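You operate a simulated robot arm through the tools that you are given. There is no shell and no other tool.

The job below is to be done with a simulated robot arm. You get a single attempt, and the scene is never put back.

JOB
Put things in order on the top of the fitting bench. At the end: the black foam block from the top of the fitting bench is on the brown feet carton; the black fault label clip stands where the black foam block stood; the purple bulb stands where the black fault label clip stood; the blue screwdriver stands where the purple bulb stood; whatever was shut is shut again. Leave all else as you found it, and nothing knocked over.

It is judged by the outcome, as a careful person would: the job done as asked, and still so three seconds after it is handed in. It fails if anything else is knocked over, pushed out of place, dropped, spilled or broken.

ROBOT AND FRAMES
A 7-joint arm with a two-finger gripper, fixed in place. Base frame: the origin is at the foot of the arm, x ahead of it, y to its left, z up; the work surface is at about z = 0. Units: cm, rad, N and s.
With the tool pointing down near the work surface it reaches from about 16 to 38 cm from the base axis. Its first joint turns from -1.257 to 1.257 rad. Payload 0.6 kg.
The TCP is the grasp point between the finger pads, 2.2 cm short of the fingertips. In the tool frame z runs along the fingers and y along their closing line. The gripper opens to 9.2 cm. The gripper's body begins 6.5 cm behind the TCP.
Orientation is that of the tool frame in the base frame, as a unit quaternion [x, y, z, w]. With the fingers straight down and closing along the base's y, the tool's x points along the base's -x, its y along +y and its z along -z.

CONTROLS
- The arm moves only by the tool nudge_tool. Its argument "moves" is one flat list of numbers, 7 for each row, row after row: the shift along the base's x, y, z in cm, then the turn, a rotation vector about the base's x, y, z in rad, then the finger opening in cm, from 0 to 9.2. In form: [dx, dy, dz, rx, ry, rz, gripper, dx, dy, dz, rx, ry, rz, gripper, ...]. A call has 1 to 20 rows; each row shifts and turns the commanded pose from where the row before left it. Each row takes 0.2 s and may step no farther than 5 cm and 0.15 rad from the row before; otherwise, or with a gripper value out of range, the whole call is refused. A pose out of reach is approached as far as the arm can. The call stops where the force on the tool passes 40 N (or 10 N more than at its start, if that is more) or the arm is blocked; 0.2 s more then pass. The fingers move at their own pace and stop on an object; they squeeze with about 26 N. The grip force told is the motor's: it shows also when the fingers shut on nothing. Time passes only in rows, and 0.2 s behind the last, so rows that do not move let the fingers close. The reply holds the time, the measured pose of the TCP, the force on the tool along the base axes, the opening and the grip force, in the units named above and with some noise, with the torque about the TCP (base axes, N m) and any sound that the robot's microphone picked up, and new pictures: "show" is both (left out), scene, wrist or none.
- Cameras (640 x 400 px; columns grow to the right, rows downward): "scene" is fixed at [4.57, -26.49, 41.01]; the picture's right is [0.82, -0.57, 0.00], its down [-0.27, -0.39, -0.88] and it looks along [0.50, 0.73, -0.47] (base axes); focal length 250 px, centre (320, 200). "wrist" rides on the gripper at [7.1, 1.9, -10.2] in the tool frame; the picture's right is [-0.26, 0.96, 0.00], its down [-0.75, -0.20, -0.62] and it looks along [-0.60, -0.16, 0.78] (tool axes); focal length 280 px, centre (320, 200). There is no depth. A picture from a camera that has moved, and an enlarged one, comes with that camera's place and axes in the base frame and with its lens. The place of the scene camera against the robot may be out by one fixed shift of up to 1.2 cm in any direction.
- inspect(camera, box): a new picture of the part [left, top, right, bottom] of that camera's present view, enlarged. It takes no simulated time.
- finish_job(): hands the job in; it is judged then, once.

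Places have to be worked out from the pictures, the camera data and where the tool is seen. Open the gripper and draw the arm clear of the work before you hand the job in, unless the task says otherwise.

The tools are called after "Request:" as name(argument=value, ...) on one line, values as JSON. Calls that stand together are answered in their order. nudge_tool: Moves the arm, as the interface text tells. Its arguments: {"type":"object","properties":{"moves":{"type":"array","items":{"type":"number"}},"show":{"type":"string","enum":["both","scene","wrist","none"]}},"required":["moves"]} The other tools are called the same way: inspect (camera, box) takes an enlarged picture of a part of a camera's view; finish_job () hands the job in.

At the start:

```text
clock: 0.0
tcp_pos: [19.19, 6.39, 31.5]
tool_rot: [0.0, 1.0, 0.0, 0.002]
ft_force: [0.4, -0.1, -0.1]
wrist_torque: [-0.03, 0.01, 0.02]
finger_gap: 9.21
grip_force: 0.1
```

scene: 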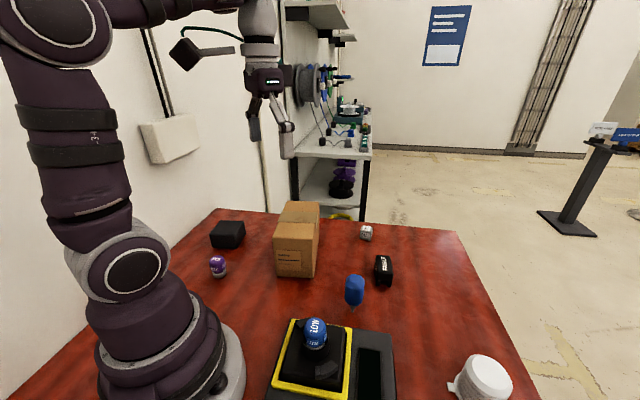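
wrist: 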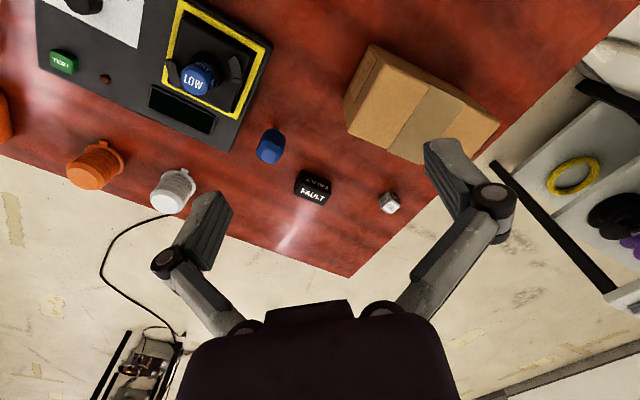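

I'll look closer at the objects on the bench before moving anything.

Request:
inspect(camera="scene", box=[190, 180, 350, 280])

Request:
inspect(camera="scene", box=[320, 210, 480, 310])

Request:
inspect(camera="scene", box=[240, 280, 432, 400])

Request:
inspect(camera="wrist", box=[240, 100, 432, 220])

```text
4.00 times, centred on (270, 230) of scene
camera zoom: at [4.57, -26.49, 41.01], right [0.82, -0.57, 0.0], down [-0.27, -0.39, -0.88], along [0.5, 0.73, -0.47], focal length 999 px, centre (520, 80)
```

zoom: 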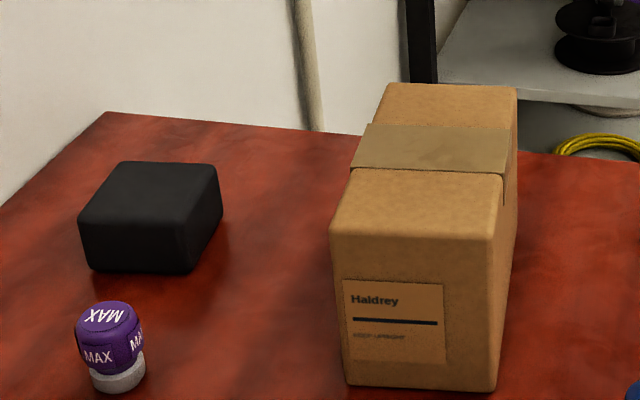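

```text
4.00 times, centred on (400, 260) of scene
camera zoom: at [4.57, -26.49, 41.01], right [0.82, -0.57, 0.0], down [-0.27, -0.39, -0.88], along [0.5, 0.73, -0.47], focal length 999 px, centre (0, -40)
```

zoom: 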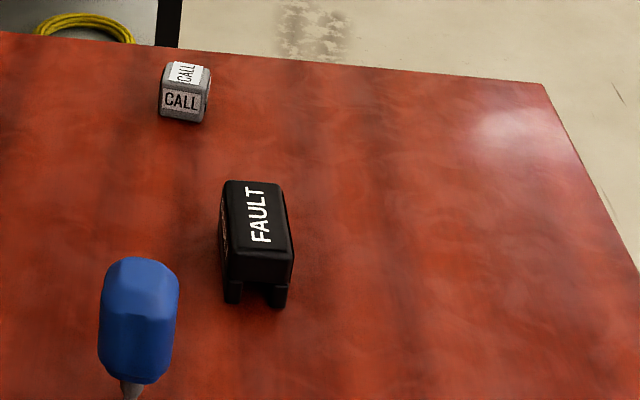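

```text
3.33 times, centred on (336, 340) of scene
camera zoom: at [4.57, -26.49, 41.01], right [0.82, -0.57, 0.0], down [-0.27, -0.39, -0.88], along [0.5, 0.73, -0.47], focal length 833 px, centre (267, -267)
```

zoom: 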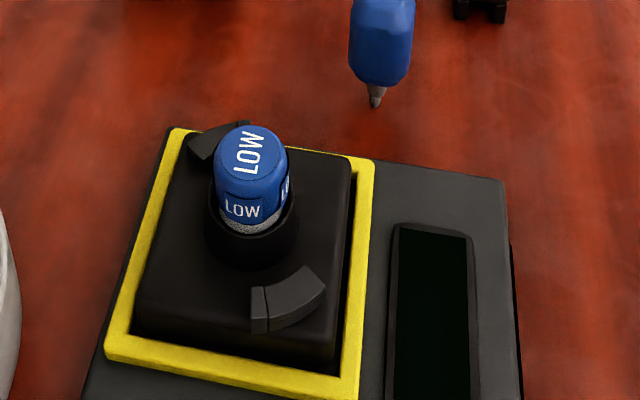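

```text
3.33 times, centred on (336, 160) of wrist
camera zoom: at [12.16, 8.3, 41.7], right [0.26, 0.96, 0.0], down [0.75, -0.2, 0.63], along [0.61, -0.16, -0.78], focal length 935 px, centre (267, 333)
```

zoom: 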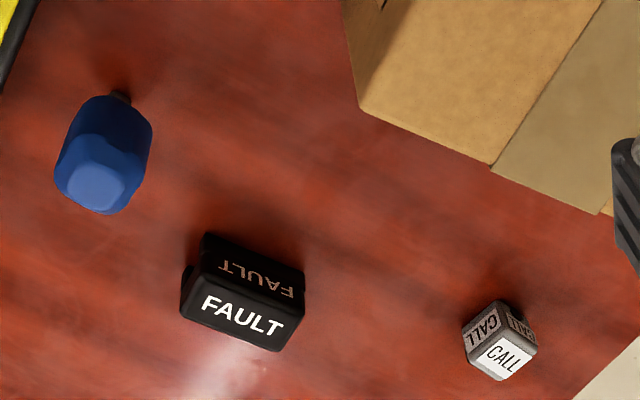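

The block, carton and clip all seem turned about 52° from base x. From the pictures I put the foam at about (15.4, 31.9), the bulb at (9.5, 20.2), the carton top centre at (28, 16.6, 10), the clip at (40, -0.3) and the screwdriver at (28.9, -3.2). I'll go above the foam and turn the gripper to line up with it.

Request:
nudge_tool(moves=[-0.475, 3.19, -1.5, 0, 0, -0.08, 9.2, -0.475, 3.19, -1.5, 0, 0, -0.08, 9.2, -0.475, 3.19, -1.5, 0, 0, -0.08, 9.2, -0.475, 3.19, -1.5, 0, 0, -0.08, 9.2, -0.475, 3.19, -1.5, 0, 0, -0.08, 9.2, -0.475, 3.19, -1.5, 0, 0, -0.08, 9.2, -0.475, 3.19, -1.5, 0, 0, -0.08, 9.2, -0.475, 3.19, -1.5, 0, 0, -0.08, 9.2, 0, 0, 0, 0, 0, 0, 9.2])

```text
clock: 2.0
tcp_pos: [15.28, 31.68, 19.64]
tool_rot: [0.316, 0.949, 0.0, 0.001]
ft_force: [0.6, 0.4, 0.1]
wrist_torque: [-0.01, -0.02, -0.03]
finger_gap: 9.22
grip_force: 0.0
camera wrist: at [10.72, 37.48, 29.84], right [0.79, 0.62, 0.0], down [0.48, -0.61, 0.63], along [0.39, -0.49, -0.78], focal length 280 px, centre (320, 200)
```

scene: 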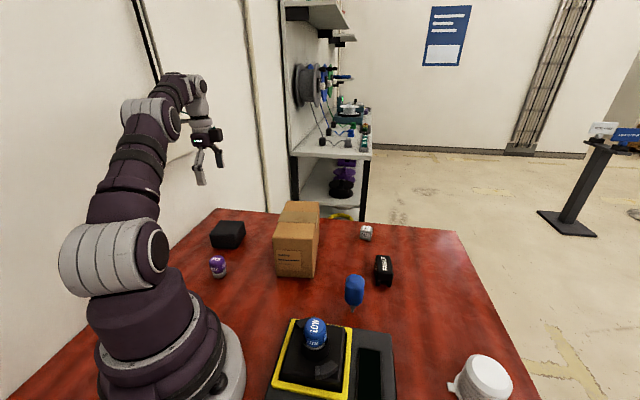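
wrist: 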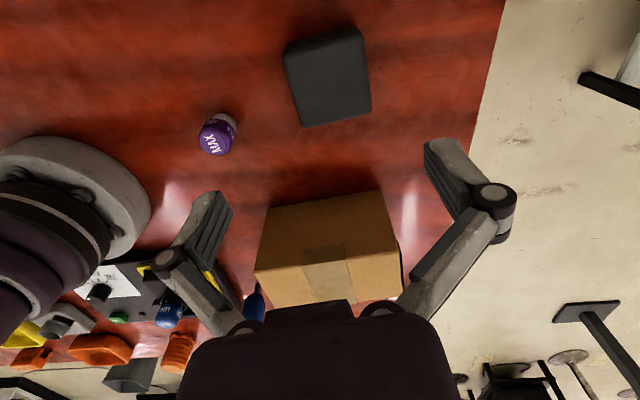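

The block is under the gripper; I'll enlarge the wrist view to measure its corners, the bulb and the carton.

Request:
inspect(camera="wrist", box=[260, 10, 420, 110])

Request:
inspect(camera="wrist", box=[160, 80, 320, 180])

Request:
inspect(camera="wrist", box=[224, 170, 448, 310])

```text
4.00 times, centred on (340, 60) of wrist
camera zoom: at [10.72, 37.48, 29.84], right [0.79, 0.62, 0.0], down [0.48, -0.61, 0.63], along [0.39, -0.49, -0.78], focal length 1122 px, centre (240, 760)
```

zoom: 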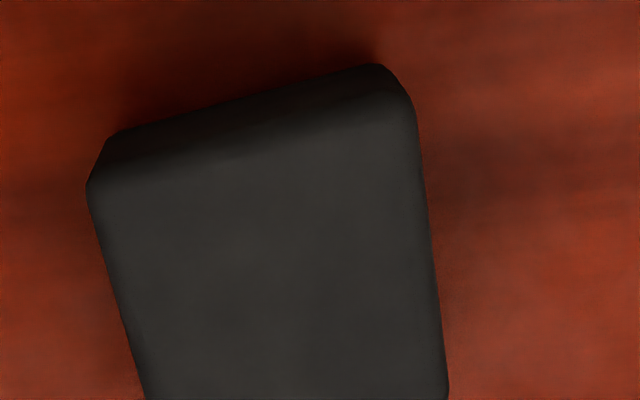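

```text
4.00 times, centred on (240, 130) of wrist
camera zoom: at [10.72, 37.48, 29.84], right [0.79, 0.62, 0.0], down [0.48, -0.61, 0.63], along [0.39, -0.49, -0.78], focal length 1122 px, centre (640, 480)
```

zoom: 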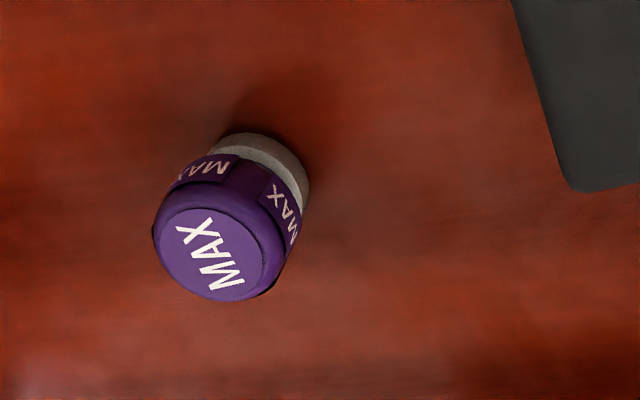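

```text
2.86 times, centred on (336, 240) of wrist
camera zoom: at [10.72, 37.48, 29.84], right [0.79, 0.62, 0.0], down [0.48, -0.61, 0.63], along [0.39, -0.49, -0.78], focal length 801 px, centre (274, 86)
```

zoom: 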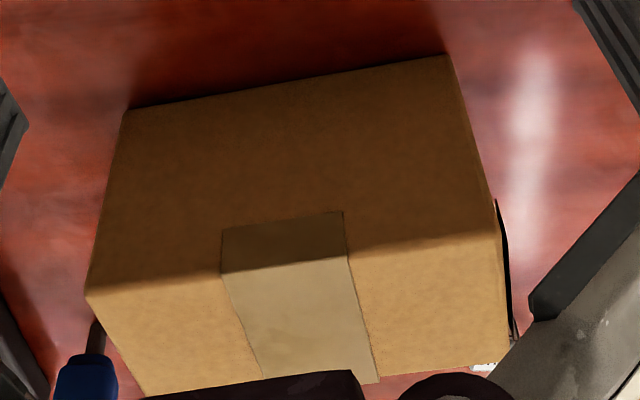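

Block centre works out to about (16.2, 31.9), roughly 7 × 6.4 cm and 3.5 cm tall, turned about 52°. I'll shift over it and drop part of the way, then check again.

Request:
nudge_tool(moves=[0.9, 0.15, -2, 0, 0, -0.02, 9.2, 0, 0, -2.5, 0, 0, 0, 9.2, 0, 0, -2.5, 0, 0, 0, 9.2, 0, 0, -2.5, 0, 0, 0, 9.2, 0, 0, -2.3, 0, 0, 0, 9.2, 0, 0, 0, 0, 0, 0, 9.2])

```text
clock: 3.4
tcp_pos: [16.15, 32.0, 7.92]
tool_rot: [0.324, 0.946, 0.0, 0.002]
ft_force: [-0.5, -0.2, -0.5]
wrist_torque: [0.03, 0.02, -0.03]
finger_gap: 9.17
grip_force: 0.0
camera wrist: at [11.74, 37.84, 18.06], right [0.8, 0.6, 0.0], down [0.47, -0.62, 0.63], along [0.38, -0.5, -0.78], focal length 280 px, centre (320, 200)
```

scene: 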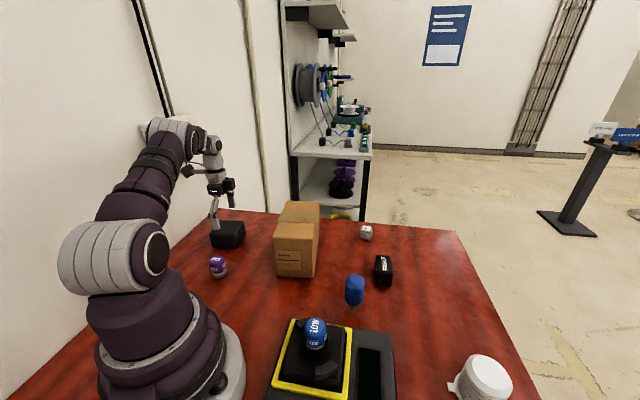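
wrist: 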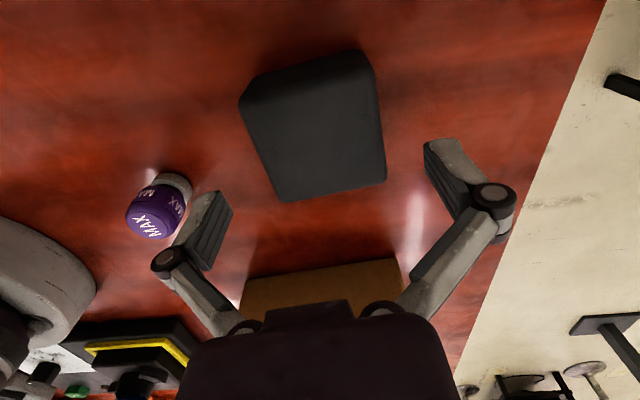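

The second view agrees: centre (16.4, 31.7), with the fingers straddling it evenly. I'll lower to about z = 2.7 and close.

Request:
nudge_tool(moves=[0.25, -0.2, -1.8, 0, 0, 0, 9.2, 0, 0, -1.8, 0, 0, 0, 9.2, 0, 0, -1.6, 0, 0, 0, 9.2, 0, 0, 0, 0, 0, 0, 9.2, 0, 0, 0, 0, 0, 0, 5, 0, 0, 0, 0, 0, 0, 5, 0, 0, 0, 0, 0, 0, 5])

```text
clock: 5.0
tcp_pos: [16.54, 31.88, 2.6]
tool_rot: [0.324, 0.946, 0.0, 0.002]
ft_force: [-0.5, -0.3, 4.7]
wrist_torque: [-0.04, 0.02, -0.01]
finger_gap: 6.89
grip_force: 25.9
camera wrist: at [12.03, 37.64, 12.86], right [0.8, 0.6, 0.0], down [0.47, -0.62, 0.63], along [0.38, -0.5, -0.78], focal length 280 px, centre (320, 200)
```

scene: 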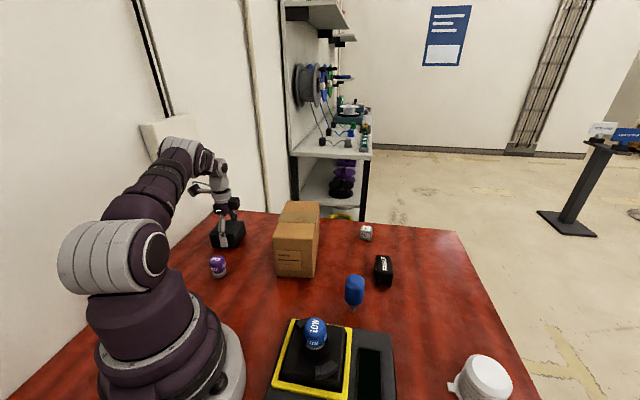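
wrist: 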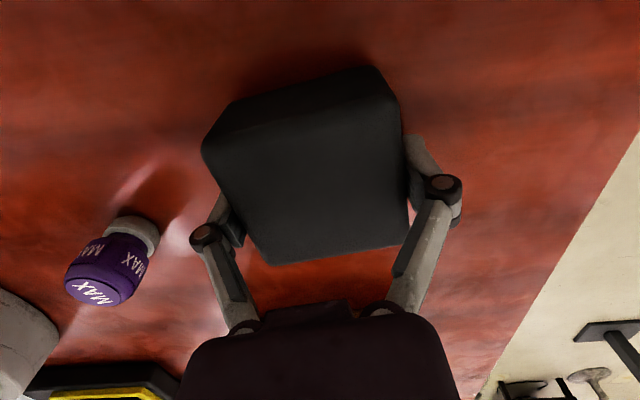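

The grip is solid (6.9 cm, 26 N) and the block is centred in the fingers. I'll lift it straight up and look before carrying it across.

Request:
nudge_tool(moves=[0, 0, 1, 0, 0, 0, 5, 0, 0, 2, 0, 0, 0, 5, 0, 0, 2.5, 0, 0, 0, 5, 0, 0, 2.5, 0, 0, 0, 5, 0, 0, 2.5, 0, 0, 0, 5, 0, 0, 2.5, 0, 0, 0, 5, 0, 0, 2.5, 0, 0, 0, 5, 0, 0, 1.5, 0, 0, 0, 5, 0, 0, 0, 0, 0, 0, 5])

```text
clock: 7.0
tcp_pos: [16.49, 31.94, 19.58]
tool_rot: [0.324, 0.946, 0.0, 0.002]
ft_force: [0.6, -0.1, -0.1]
wrist_torque: [0.03, -0.01, 0.02]
finger_gap: 6.87
grip_force: 25.7
camera wrist: at [12.21, 37.81, 29.8], right [0.8, 0.6, 0.0], down [0.47, -0.62, 0.63], along [0.38, -0.5, -0.78], focal length 280 px, centre (320, 200)
```

scene: 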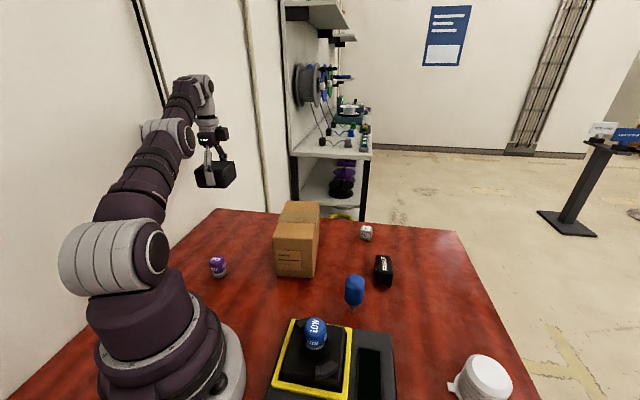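
wrist: 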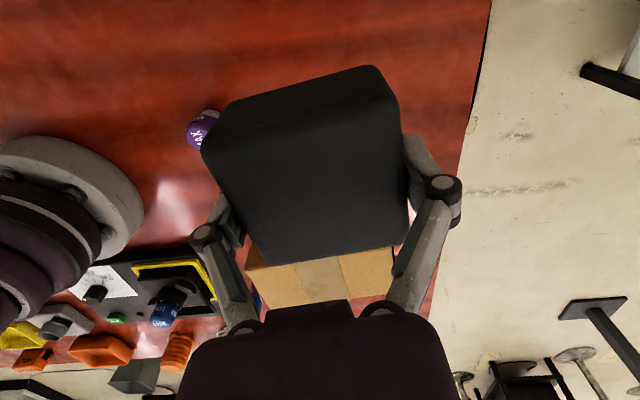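

The block hangs level, and its bottom is at about z = 17, clear of the 10.6 cm carton. I'll carry it over the carton centre, (29, 16.4).

Request:
nudge_tool(moves=[0.8, -1.0, 0, 0, 0, 0, 5, 1.56, -1.94, 0, 0, 0, 0, 5, 1.56, -1.94, 0, 0, 0, 0, 5, 1.56, -1.94, 0, 0, 0, 0, 5, 1.56, -1.94, 0, 0, 0, 0, 5, 1.56, -1.94, 0, 0, 0, 0, 5, 1.56, -1.94, 0, 0, 0, 0, 5, 1.56, -1.94, 0, 0, 0, 0, 5, 0.78, -0.96, 0, 0, 0, 0, 5, 0, 0, 0, 0, 0, 0, 5])

Request:
inspect(camera="scene", box=[190, 130, 382, 290])

```text
clock: 9.2
tcp_pos: [29.21, 16.35, 19.43]
tool_rot: [0.324, 0.946, -0.001, 0.001]
ft_force: [-0.3, -0.9, -0.6]
wrist_torque: [0.01, 0.01, 0.0]
finger_gap: 6.87
grip_force: 26.1
camera wrist: at [24.82, 22.22, 29.61], right [0.8, 0.6, 0.0], down [0.47, -0.62, 0.63], along [0.38, -0.5, -0.78], focal length 280 px, centre (320, 200)
```

scene: 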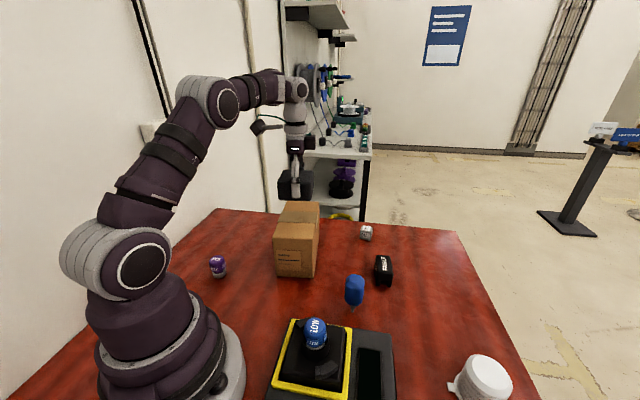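
wrist: 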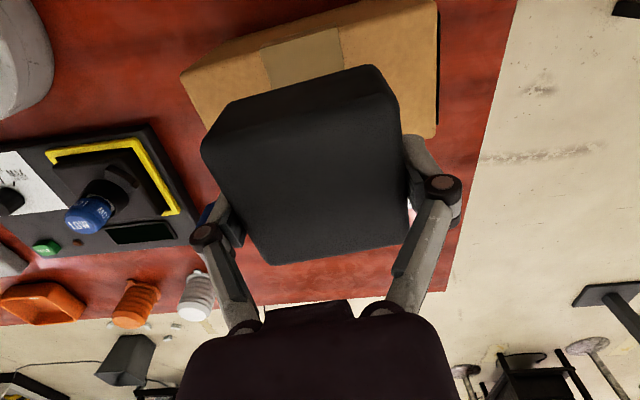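

```text
2.50 times, centred on (286, 210) of scene
camera zoom: at [4.57, -26.49, 41.01], right [0.82, -0.57, 0.0], down [-0.27, -0.39, -0.88], along [0.5, 0.73, -0.47], focal length 624 px, centre (405, 175)
```

zoom: 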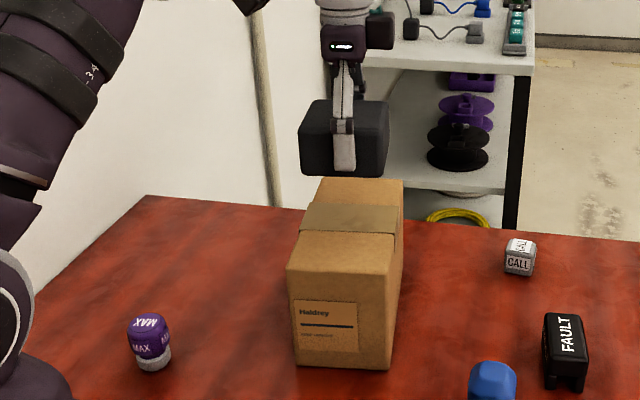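

From this view the carton top centre is (29.0, 16.5), so I'll shift slightly onto it. Then I'll lower to just above the expected contact.

Request:
nudge_tool(moves=[-0.28, 0.21, -1.5, 0, 0, 0, 5, 0, 0, -1.5, 0, 0, 0, 5, 0, 0, -1.2, 0, 0, 0, 5, 0, 0, -0.8, 0, 0, 0, 5, 0, 0, -0.4, 0, 0, 0, 5, 0, 0, 0, 0, 0, 0, 5], show="scene")

Request:
inspect(camera="scene", box=[250, 160, 362, 230])

```text
clock: 10.6
tcp_pos: [28.91, 16.5, 14.0]
tool_rot: [0.323, 0.946, -0.001, 0.001]
ft_force: [-0.4, -1.5, -0.5]
wrist_torque: [0.0, 0.0, -0.04]
finger_gap: 6.91
grip_force: 26.0
```

scene: 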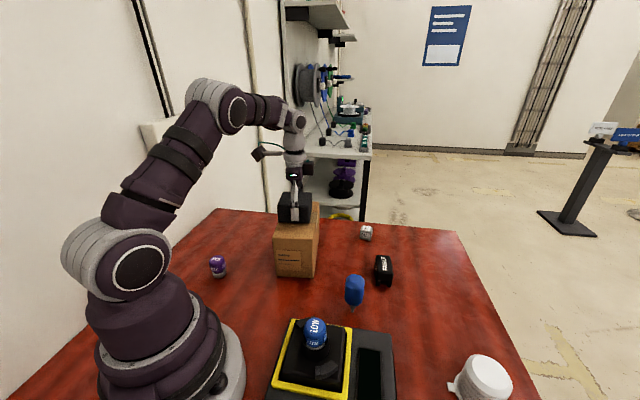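

```text
5.71 times, centred on (306, 195) of scene
camera zoom: at [4.57, -26.49, 41.01], right [0.82, -0.57, 0.0], down [-0.27, -0.39, -0.88], along [0.5, 0.73, -0.47], focal length 1428 px, centre (400, 229)
```

zoom: 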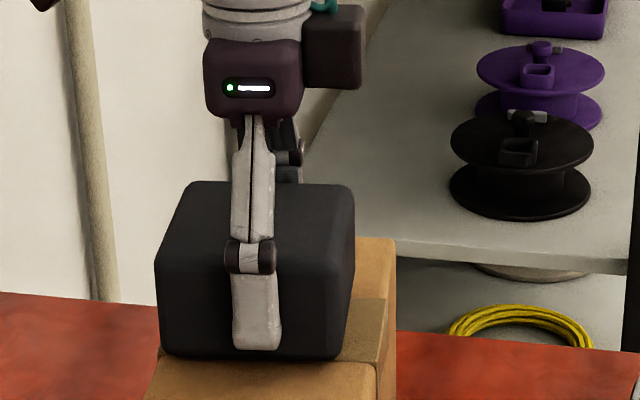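

There's no contact yet at 14.0. I'll lower in small steps and watch the vertical force.

Request:
nudge_tool(moves=[0, 0, -0.25, 0, 0, 0, 5, 0, 0, -0.25, 0, 0, 0, 5, 0, 0, 0, 0, 0, 0, 5], show="none")

```text
clock: 11.4
tcp_pos: [28.89, 16.61, 13.63]
tool_rot: [0.324, 0.946, 0.002, 0.003]
ft_force: [-3.6, 0.2, 23.7]
wrist_torque: [-0.03, 0.07, -0.04]
finger_gap: 6.92
grip_force: 26.3
```

Contact registers 23.7 N at z = 13.63, so the carton top is near 11. I'll ease off a little and release.

Request:
nudge_tool(moves=[0, 0, 0.15, 0, 0, 0, 5, 0, 0, 0, 0, 0, 0, 5], show="none")

```text
clock: 12.0
tcp_pos: [28.84, 16.44, 13.58]
tool_rot: [0.323, 0.946, -0.001, 0.001]
ft_force: [0.0, -0.7, -0.9]
wrist_torque: [-0.01, 0.02, 0.0]
finger_gap: 6.92
grip_force: 25.7
```

It now sits right at the contact height with no force. I'll open and rise straight up.

Request:
nudge_tool(moves=[0, 0, -0.05, 0, 0, 0, 5, 0, 0, 0, 0, 0, 0, 9.2, 0, 0, 0, 0, 0, 0, 9.2, 0, 0, 0, 0, 0, 0, 9.2, 0, 0, 0.5, 0, 0, 0, 9.2, 0, 0, 1.5, 0, 0, 0, 9.2, 0, 0, 2, 0, 0, 0, 9.2, 0, 0, 2.5, 0, 0, 0, 9.2, 0, 0, 2.5, 0, 0, 0, 9.2, 0, 0, 0, 0, 0, 0, 9.2])

Request:
inspect(camera="scene", box=[250, 170, 346, 230])

```text
clock: 14.2
tcp_pos: [28.81, 16.78, 22.57]
tool_rot: [0.324, 0.946, -0.001, 0.002]
ft_force: [0.2, -0.3, -0.2]
wrist_torque: [-0.01, 0.02, -0.05]
finger_gap: 9.2
grip_force: 0.1
camera wrist: at [24.38, 22.65, 32.92], right [0.8, 0.6, 0.0], down [0.47, -0.62, 0.63], along [0.38, -0.5, -0.78], focal length 280 px, centre (320, 200)
```

scene: 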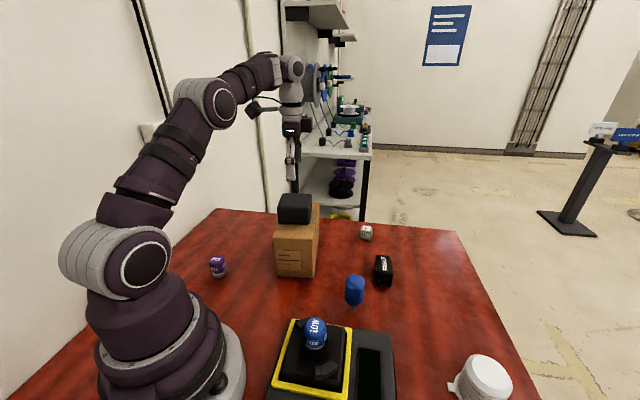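
wrist: 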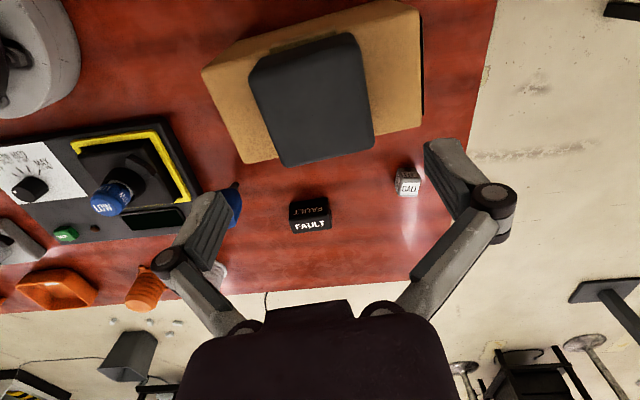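

```text
6.67 times, centred on (298, 200) of scene
camera zoom: at [4.57, -26.49, 41.01], right [0.82, -0.57, 0.0], down [-0.27, -0.39, -0.88], along [0.5, 0.73, -0.47], focal length 1665 px, centre (467, 200)
```

zoom: 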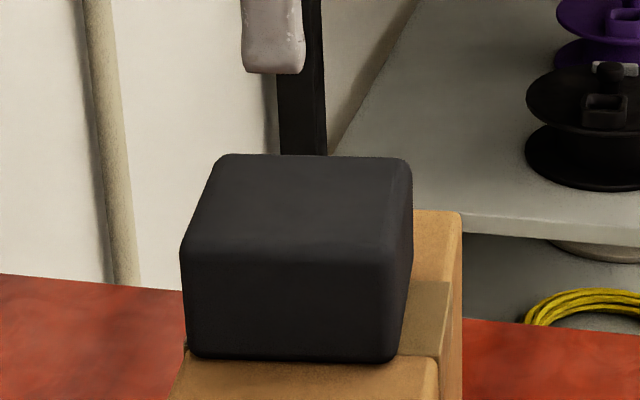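

The foam rests flat and centred on the carton. The clip reads as about (40.4, -0.8), just past the vertical-tool reach, so I'll move closer for a better view before planning a tilted grasp.

Request:
nudge_tool(moves=[1.2, -2.8, 0, 0, 0, 0, 9.2, 1.2, -2.8, 0, 0, 0, 0, 9.2, 1.2, -2.8, 0, 0, 0, 0, 9.2, 1.2, -2.8, 0, 0, 0, 0, 9.2, 1.2, -2.8, 0, 0, 0, 0, 9.2, 1.2, -2.8, -2, 0, 0, 0, 9.2, 0, 0, -2.4, 0, 0, 0, 9.2, 0, 0, -2.2, 0, 0, 0, 9.2, 0, 0, 0, 0, 0, 0, 9.2])

Request:
inspect(camera="wrist", box=[208, 60, 432, 200])

```text
clock: 16.2
tcp_pos: [35.34, -0.19, 15.75]
tool_rot: [0.324, 0.946, -0.001, 0.001]
ft_force: [0.6, 0.0, 0.0]
wrist_torque: [-0.02, 0.01, -0.01]
finger_gap: 9.16
grip_force: 0.0
out of reach, approached as far as the arm can: row 6
camera wrist: at [30.92, 5.56, 26.09], right [0.8, 0.6, 0.0], down [0.47, -0.62, 0.63], along [0.38, -0.5, -0.78], focal length 280 px, centre (320, 200)
```

scene: 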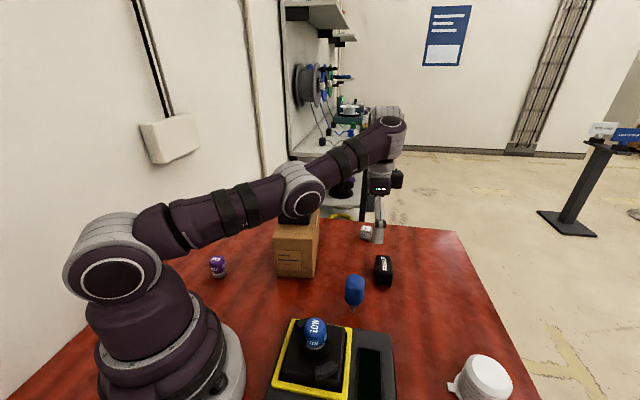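
wrist: 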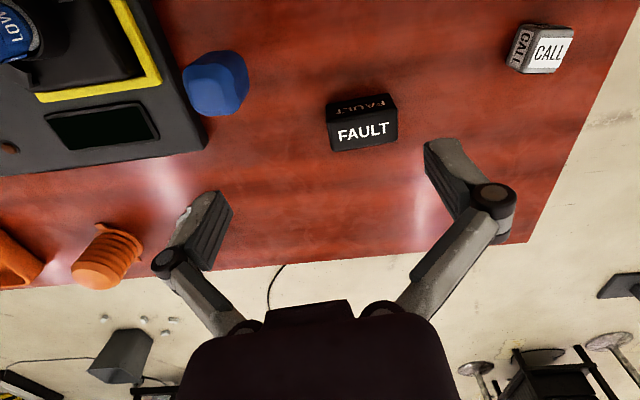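

```text
2.86 times, centred on (320, 130) of wrist
camera zoom: at [30.92, 5.56, 26.09], right [0.8, 0.6, 0.0], down [0.47, -0.62, 0.63], along [0.38, -0.5, -0.78], focal length 801 px, centre (320, 400)
```

zoom: 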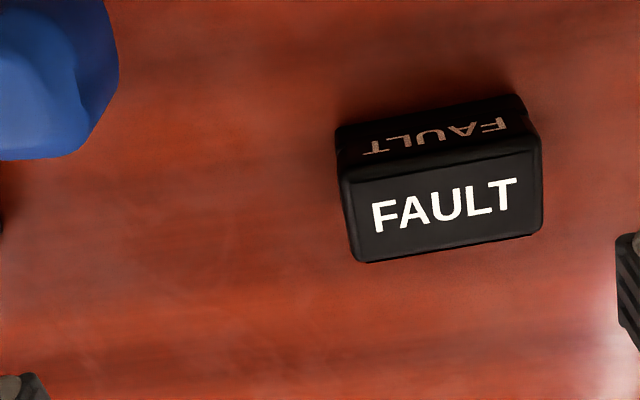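

The clip measures about 5.9 × 3.0 × 3.2 cm, centred on (40.45, -0.75) with its long axis near 48.8°. I'll align the yaw and tilt the tool 0.36 rad outward about the closing line. That brings the wrist back within reach and keeps the camera away from the screwdriver. Then I'll approach high.

Request:
nudge_tool(moves=[0, 0, 0, 0, 0, -0.06, 9.2, 0, 0, 0, -0.079, -0.09, 0, 9.2, 0, 0, 0, -0.079, -0.09, 0, 9.2, 0, 0, 0, -0.079, -0.09, 0, 9.2, 1.2, -0.2, -1.5, 0, 0, 0, 9.2, 1.2, -0.2, -1.5, 0, 0, 0, 9.2, 1.0, -0.2, -1.5, 0, 0, 0, 9.2, 0.6, 0, -1.5, 0, 0, 0, 9.2, 0, 0, 0, 0, 0, 0, 9.2])

Request:
inspect(camera="wrist", box=[160, 40, 480, 240])

```text
clock: 18.2
tcp_pos: [39.39, -1.03, 9.63]
tool_rot: [0.351, 0.932, -0.033, 0.085]
ft_force: [0.1, -0.4, 0.1]
wrist_torque: [0.01, 0.02, 0.01]
finger_gap: 9.18
grip_force: 0.1
out of reach, approached as far as the arm can: row 3, 4
camera wrist: at [34.04, 6.29, 18.49], right [0.83, 0.56, 0.05], down [0.34, -0.57, 0.75], along [0.44, -0.61, -0.66], focal length 280 px, centre (320, 200)
```

scene: 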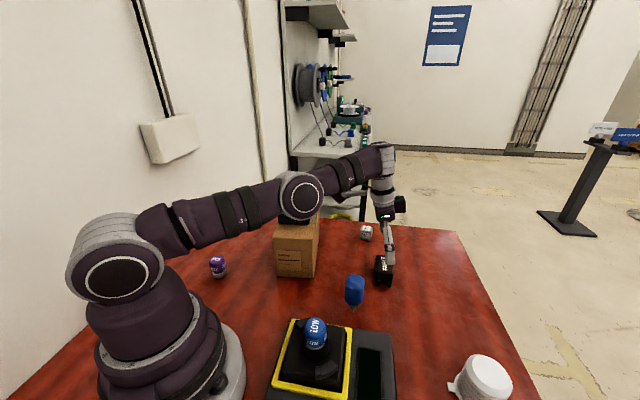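
wrist: 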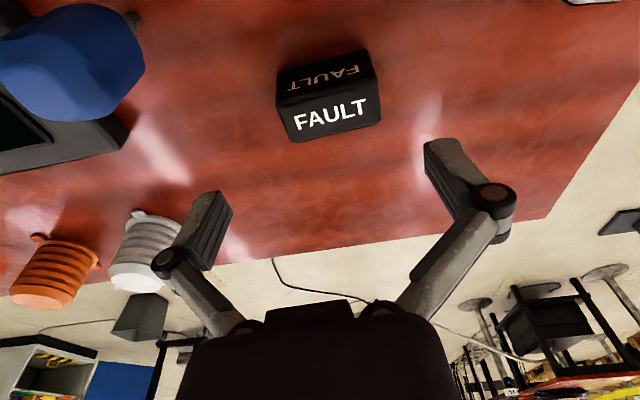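

```text
2.00 times, centred on (320, 140) of wrist
camera zoom: at [34.04, 6.29, 18.49], right [0.83, 0.56, 0.05], down [0.34, -0.57, 0.75], along [0.44, -0.61, -0.66], focal length 561 px, centre (320, 320)
```

zoom: 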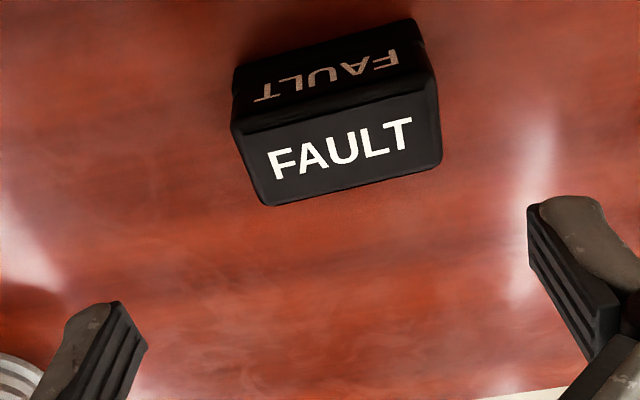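

Part of the tilt was lost at the reach limit, so it's about 0.18 rad now. The clip is confirmed at (40.4, -0.72). I'll add the remaining tilt and shift over the clip at z ≈ 6.

Request:
nudge_tool(moves=[0, 0, -0.5, -0.059, -0.068, 0, 9.2, 0, 0, -0.5, -0.059, -0.068, 0, 9.2, 0.4, 0.2, -1, 0, 0, 0, 9.2, 0.45, 0.23, -1, 0, 0, 0, 9.2, 0, 0, -0.6, 0, 0, 0, 9.2, 0, 0, 0, 0, 0, 0, 9.2])

Request:
inspect(camera="scene", box=[320, 180, 448, 300])

```text
clock: 19.6
tcp_pos: [40.23, -0.47, 6.4]
tool_rot: [0.346, 0.921, -0.062, 0.168]
ft_force: [0.0, 0.8, 0.7]
wrist_torque: [-0.01, -0.01, 0.0]
finger_gap: 9.2
grip_force: 0.0
camera wrist: at [33.85, 7.85, 13.41], right [0.82, 0.56, 0.09], down [0.23, -0.47, 0.85], along [0.52, -0.68, -0.52], focal length 280 px, centre (320, 200)
```

scene: 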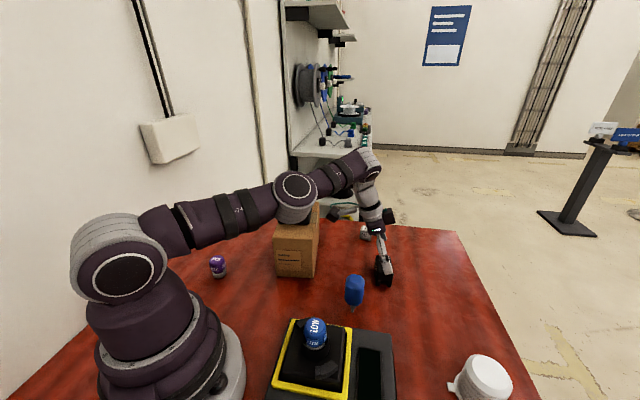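
wrist: 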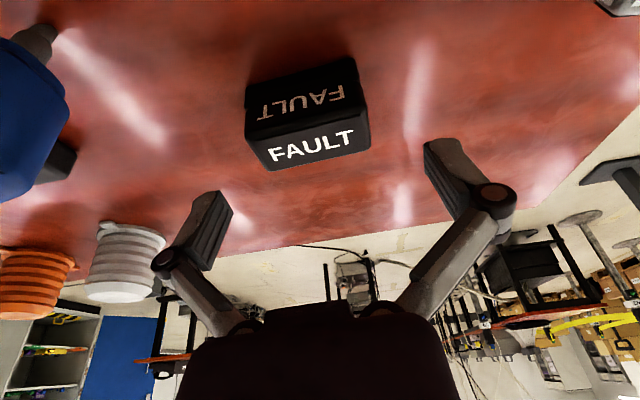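

```text
3.33 times, centred on (384, 240) of scene
camera zoom: at [4.57, -26.49, 41.01], right [0.82, -0.57, 0.0], down [-0.27, -0.39, -0.88], along [0.5, 0.73, -0.47], focal length 833 px, centre (107, 67)
```

zoom: 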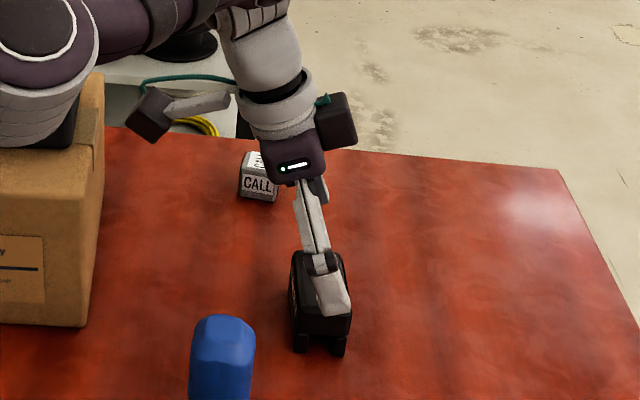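

The fingers straddle the clip along its length, tilted 0.36 rad. I'll lower to z ≈ 2.6 and close.

Request:
nudge_tool(moves=[0, -0.1, -1.3, 0, 0, 0, 9.2, 0, 0, -1.3, 0, 0, 0, 9.2, 0, 0, -1.1, 0, 0, 0, 9.2, 0, 0, 0, 0, 0, 0, 9.2])

Request:
inspect(camera="scene", box=[340, 210, 436, 300])

```text
clock: 20.6
tcp_pos: [40.2, -0.38, 2.54]
tool_rot: [0.346, 0.921, -0.063, 0.168]
ft_force: [0.5, -0.2, -0.9]
wrist_torque: [-0.04, -0.03, 0.02]
finger_gap: 9.22
grip_force: 0.1
camera wrist: at [33.84, 7.83, 9.62], right [0.82, 0.56, 0.09], down [0.23, -0.47, 0.85], along [0.52, -0.68, -0.52], focal length 280 px, centre (320, 200)
```

scene: 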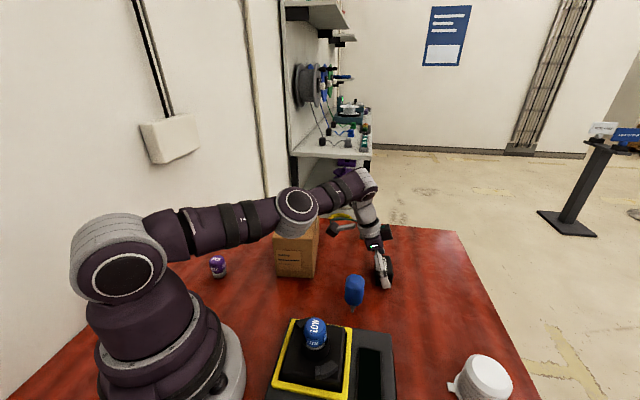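
wrist: 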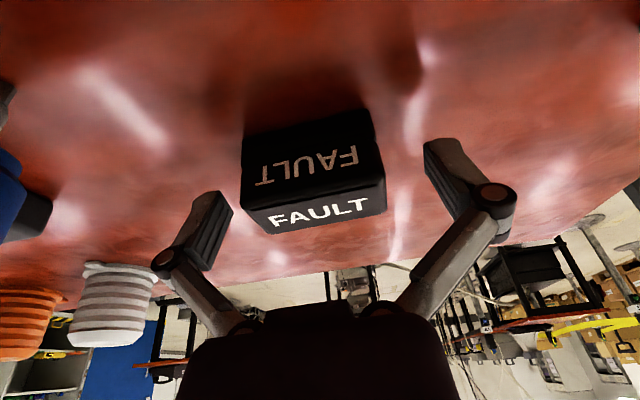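

```text
4.44 times, centred on (388, 255) of scene
camera zoom: at [4.57, -26.49, 41.01], right [0.82, -0.57, 0.0], down [-0.27, -0.39, -0.88], along [0.5, 0.73, -0.47], focal length 1110 px, centre (18, -44)
```

zoom: 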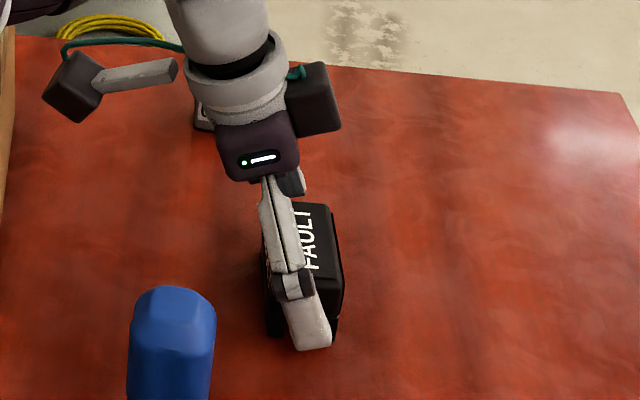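

The clip is centred between the fingers. I'll shift 0.25 cm outward for a more central hold, then close.

Request:
nudge_tool(moves=[0.19, -0.2, 0, 0, 0, 0, 9.2, 0, 0, 0, 0, 0, 0, 4, 0, 0, 0, 0, 0, 0, 4, 0, 0, 0, 0, 0, 0, 4, 0, 0, 0, 0, 0, 0, 4])

```text
clock: 21.8
tcp_pos: [40.43, -0.65, 2.57]
tool_rot: [0.347, 0.92, -0.064, 0.169]
ft_force: [-1.4, 0.7, 8.9]
wrist_torque: [0.0, 0.06, 0.01]
finger_gap: 5.94
grip_force: 26.2
camera wrist: at [34.01, 7.56, 9.66], right [0.82, 0.56, 0.09], down [0.23, -0.47, 0.85], along [0.52, -0.68, -0.52], focal length 280 px, centre (320, 200)
```

scene: 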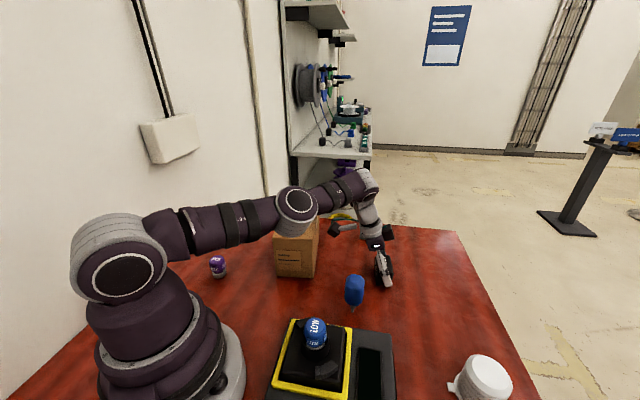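
wrist: 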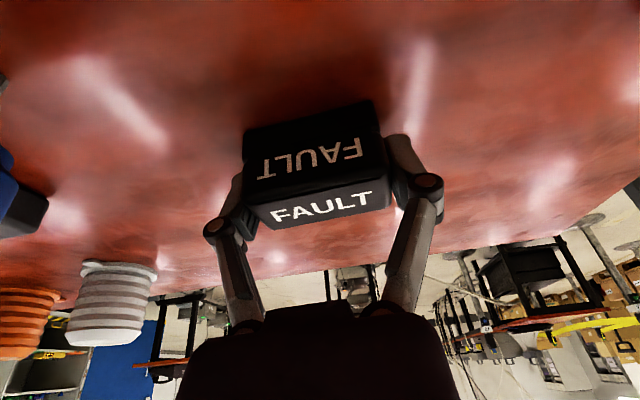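

The grip is firm at 5.94 cm. I'll lift gently, then draw the clip inward while rising to carrying height.

Request:
nudge_tool(moves=[0, 0, 0.8, 0, 0, 0, 4, 0, 0, 1.5, 0, 0, 0, 4, 0, 0, 2, 0, 0, 0, 4, 0, 0, 2, 0, 0, 0, 4, -1.5, 0, 2, 0, 0, 0, 4, -1.5, 0, 2, 0, 0, 0, 4, -1.5, 0.3, 2, 0, 0, 0, 4, -1.5, 0.3, 2, 0, 0, 0, 4, -1.5, 0.3, 2, 0, 0, 0, 4, -1.5, 0.3, 1.5, 0, 0, 0, 4, -1.0, 0.3, 0, 0, 0, 0, 4, 0, 0, 0, 0, 0, 0, 4])

```text
clock: 24.4
tcp_pos: [37.5, 0.32, 17.63]
tool_rot: [0.346, 0.921, -0.064, 0.167]
ft_force: [-0.4, -0.2, -0.5]
wrist_torque: [-0.04, -0.03, 0.02]
finger_gap: 5.92
grip_force: 25.8
out of reach, approached as far as the arm can: row 6, 7, 8, 9, 10, 11
camera wrist: at [31.03, 8.51, 24.62], right [0.82, 0.56, 0.09], down [0.23, -0.47, 0.85], along [0.52, -0.68, -0.52], focal length 280 px, centre (320, 200)
```

scene: 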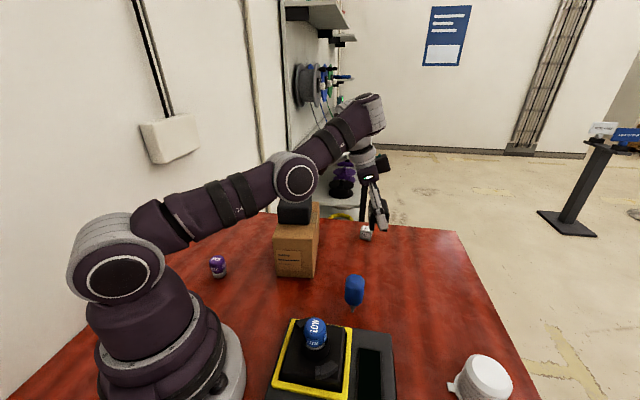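
wrist: 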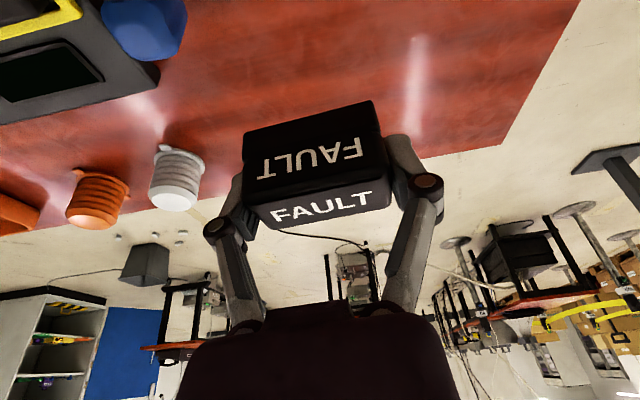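

The clip is held well. The arm is on its reach boundary, so I'll draw inward first and rise a little.

Request:
nudge_tool(moves=[-1.5, 0, 0, 0, 0, 0, 4, -1.8, 0, 0, 0, 0, 0, 4, -1.8, 0, 0, 0, 0, 0, 4, -1.8, 0, 0.6, 0, 0, 0, 4, -1.8, 0, 0.8, 0, 0, 0, 4, 0, 0, 1.0, 0, 0, 0, 4, 0, 0, 0, 0, 0, 0, 4], show="scene")

```text
clock: 26.0
tcp_pos: [37.56, 0.21, 18.81]
tool_rot: [0.346, 0.921, -0.063, 0.169]
ft_force: [-0.5, 0.4, -1.1]
wrist_torque: [-0.01, 0.01, -0.01]
finger_gap: 5.89
grip_force: 26.4
out of reach, approached as far as the arm can: row 1, 2, 3, 4, 5
```

scene: 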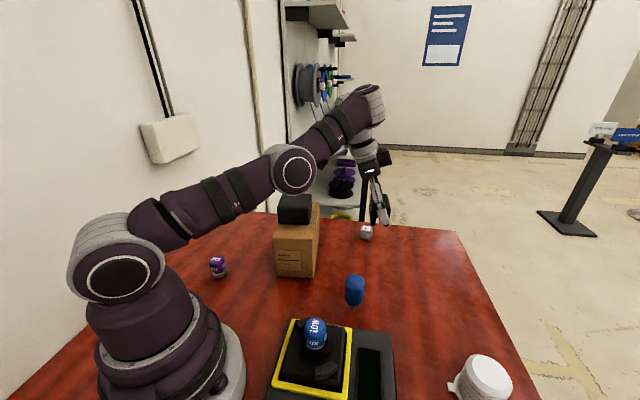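

Inward moves are refused while upward ones work. The elbow looks slightly over-straightened (below the shoulder-wrist line), so it's probably at its stop. I'll push outward to full stretch and come back so the elbow can bend the other way.

Request:
nudge_tool(moves=[1.4, 0.2, 0.5, 0, 0, 0, 4, 1.4, 0.2, 0.5, 0, 0, 0, 4, 1.4, 0.2, 0.5, 0, 0, 0, 4, 0, 0, 0, 0, 0, 0, 4], show="scene")

```text
clock: 27.0
tcp_pos: [40.42, 0.63, 19.73]
tool_rot: [0.347, 0.921, -0.064, 0.168]
ft_force: [-0.3, 0.7, 0.3]
wrist_torque: [0.01, 0.02, 0.0]
finger_gap: 5.93
grip_force: 26.0
out of reach, approached as far as the arm can: row 3
```

scene: 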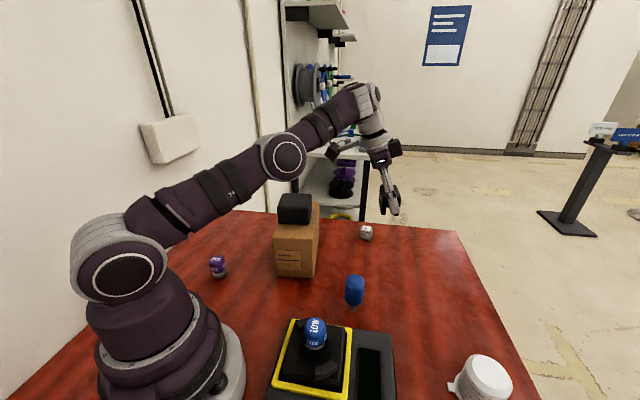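

Row 3 hit full stretch and the arm now looks straight. I'll try coming back inward.

Request:
nudge_tool(moves=[-1.0, 0, 0, 0, 0, 0, 4, -1.4, 0, 0, 0, 0, 0, 4, -1.4, 0, 0, 0, 0, 0, 4, -1.4, 0, 0, 0, 0, 0, 4, -1.4, 0, 0, 0, 0, 0, 4, 0, 0, 0, 0, 0, 0, 4], show="scene")

```text
clock: 28.4
tcp_pos: [36.72, 0.95, 18.96]
tool_rot: [0.334, 0.926, -0.075, 0.158]
ft_force: [0.1, -0.9, -0.5]
wrist_torque: [-0.03, 0.01, 0.02]
finger_gap: 5.92
grip_force: 26.0
out of reach, approached as far as the arm can: row 3, 4, 5
```

scene: 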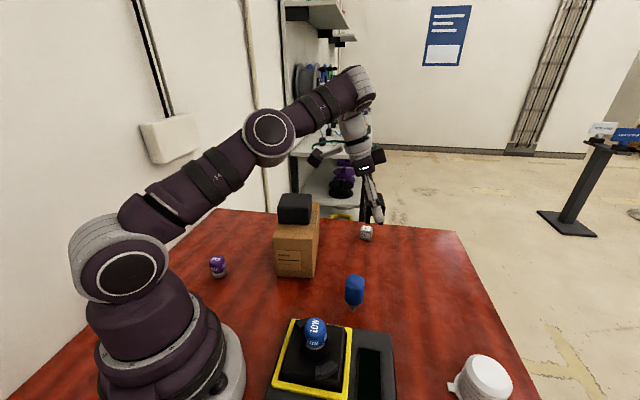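

Now the elbow bends upward, but a few rows were still flagged with a slight orientation drift. I'll probe with small inward steps to see whether it has come free.

Request:
nudge_tool(moves=[-0.7, 0, 0, 0, 0, 0, 4, -0.7, 0, 0, 0, 0, 0, 4, -0.7, 0, 0, 0, 0, 0, 4, 0, 0, 0, 0, 0, 0, 4], show="scene")

```text
clock: 29.4
tcp_pos: [34.88, 1.12, 17.82]
tool_rot: [0.334, 0.928, -0.078, 0.146]
ft_force: [-0.1, -0.7, 0.9]
wrist_torque: [-0.03, -0.01, 0.0]
finger_gap: 5.93
grip_force: 25.8
out of reach, approached as far as the arm can: row 1, 2
```

scene: 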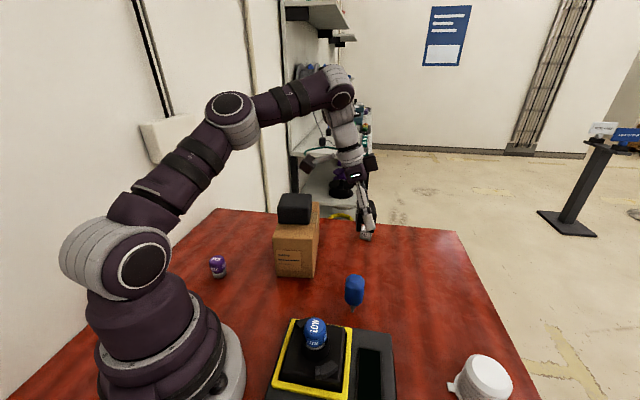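

The elbow is properly up now and the last row was accepted. I'll continue inward and regain height.

Request:
nudge_tool(moves=[-1.2, 0, 0.4, 0, 0, 0, 4, -1.2, 0, 0.6, 0, 0, 0, 4, -1.2, 0, 0.8, 0, 0, 0, 4, -1.2, 0, 0.8, 0, 0, 0, 4, 0, 0, 0, 0, 0, 0, 4])

```text
clock: 30.6
tcp_pos: [30.03, 1.1, 20.59]
tool_rot: [0.336, 0.927, -0.08, 0.145]
ft_force: [-1.2, 0.1, 0.1]
wrist_torque: [-0.01, 0.01, -0.04]
finger_gap: 5.93
grip_force: 25.8
camera wrist: at [23.89, 9.24, 27.88], right [0.81, 0.58, 0.04], down [0.28, -0.45, 0.84], along [0.51, -0.68, -0.53], focal length 280 px, centre (320, 200)
```

scene: 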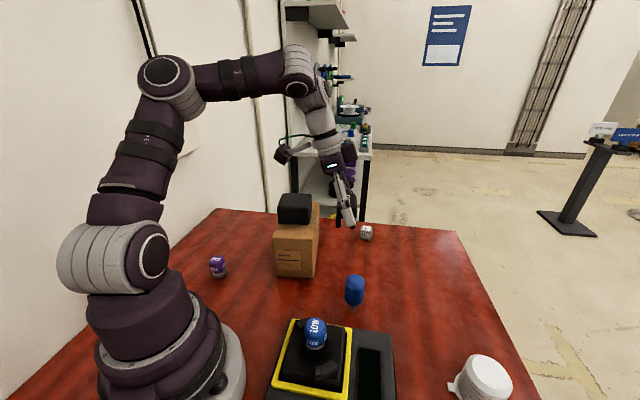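
wrist: 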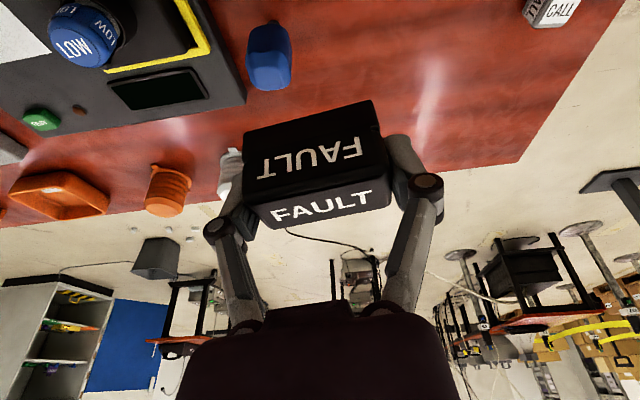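

The arm is free again and the clip is steady in the grip. I'll restore the exact pick orientation with a small correction. Then I'll swing to above the old foam place, (16.4, 31.75), turning the tool +90° so the tilt faces the base there.

Request:
nudge_tool(moves=[0, 0, 0, 0.018, -0.057, -0.014, 4, -1.236, 2.786, 0, 0, 0, 0.1428, 4, -1.236, 2.786, 0, 0, 0, 0.1428, 4, -1.236, 2.786, 0, 0, 0, 0.1428, 4, -1.236, 2.786, 0, 0, 0, 0.1428, 4, -1.236, 2.786, 0, 0, 0, 0.1428, 4, -1.236, 2.786, 0, 0, 0, 0.1428, 4, -1.236, 2.786, 0, 0, 0, 0.1428, 4, -1.236, 2.786, 0, 0, 0, 0.1428, 4, -1.236, 2.786, 0, 0, 0, 0.1428, 4, -1.236, 2.786, 0, 0, 0, 0.1428, 4, -1.236, 2.786, 0, 0, 0, 0.1428, 4, 0, 0, 0, 0, 0, 0, 4])

```text
clock: 33.4
tcp_pos: [20.73, 34.26, 24.39]
tool_rot: [-0.407, 0.895, 0.076, 0.163]
ft_force: [-0.1, -0.1, 0.5]
wrist_torque: [-0.02, -0.02, -0.01]
finger_gap: 5.92
grip_force: 26.7
out of reach, approached as far as the arm can: row 3, 4, 6, 7
camera wrist: at [12.59, 27.76, 31.48], right [-0.57, 0.82, 0.09], down [0.47, 0.23, 0.85], along [0.67, 0.53, -0.52], focal length 280 px, centre (320, 200)
```

scene: 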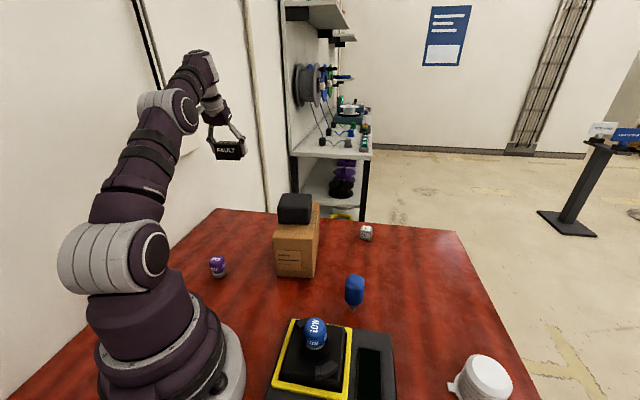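
wrist: 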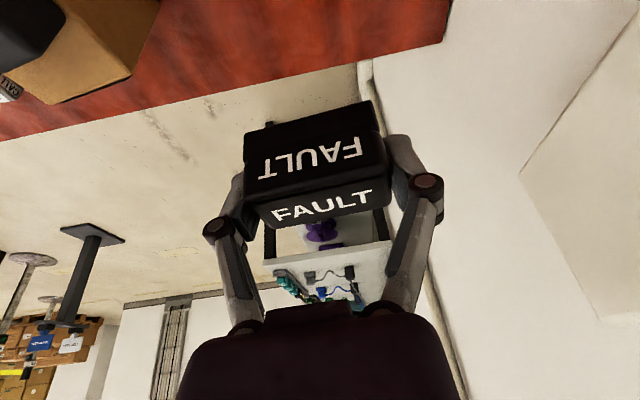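

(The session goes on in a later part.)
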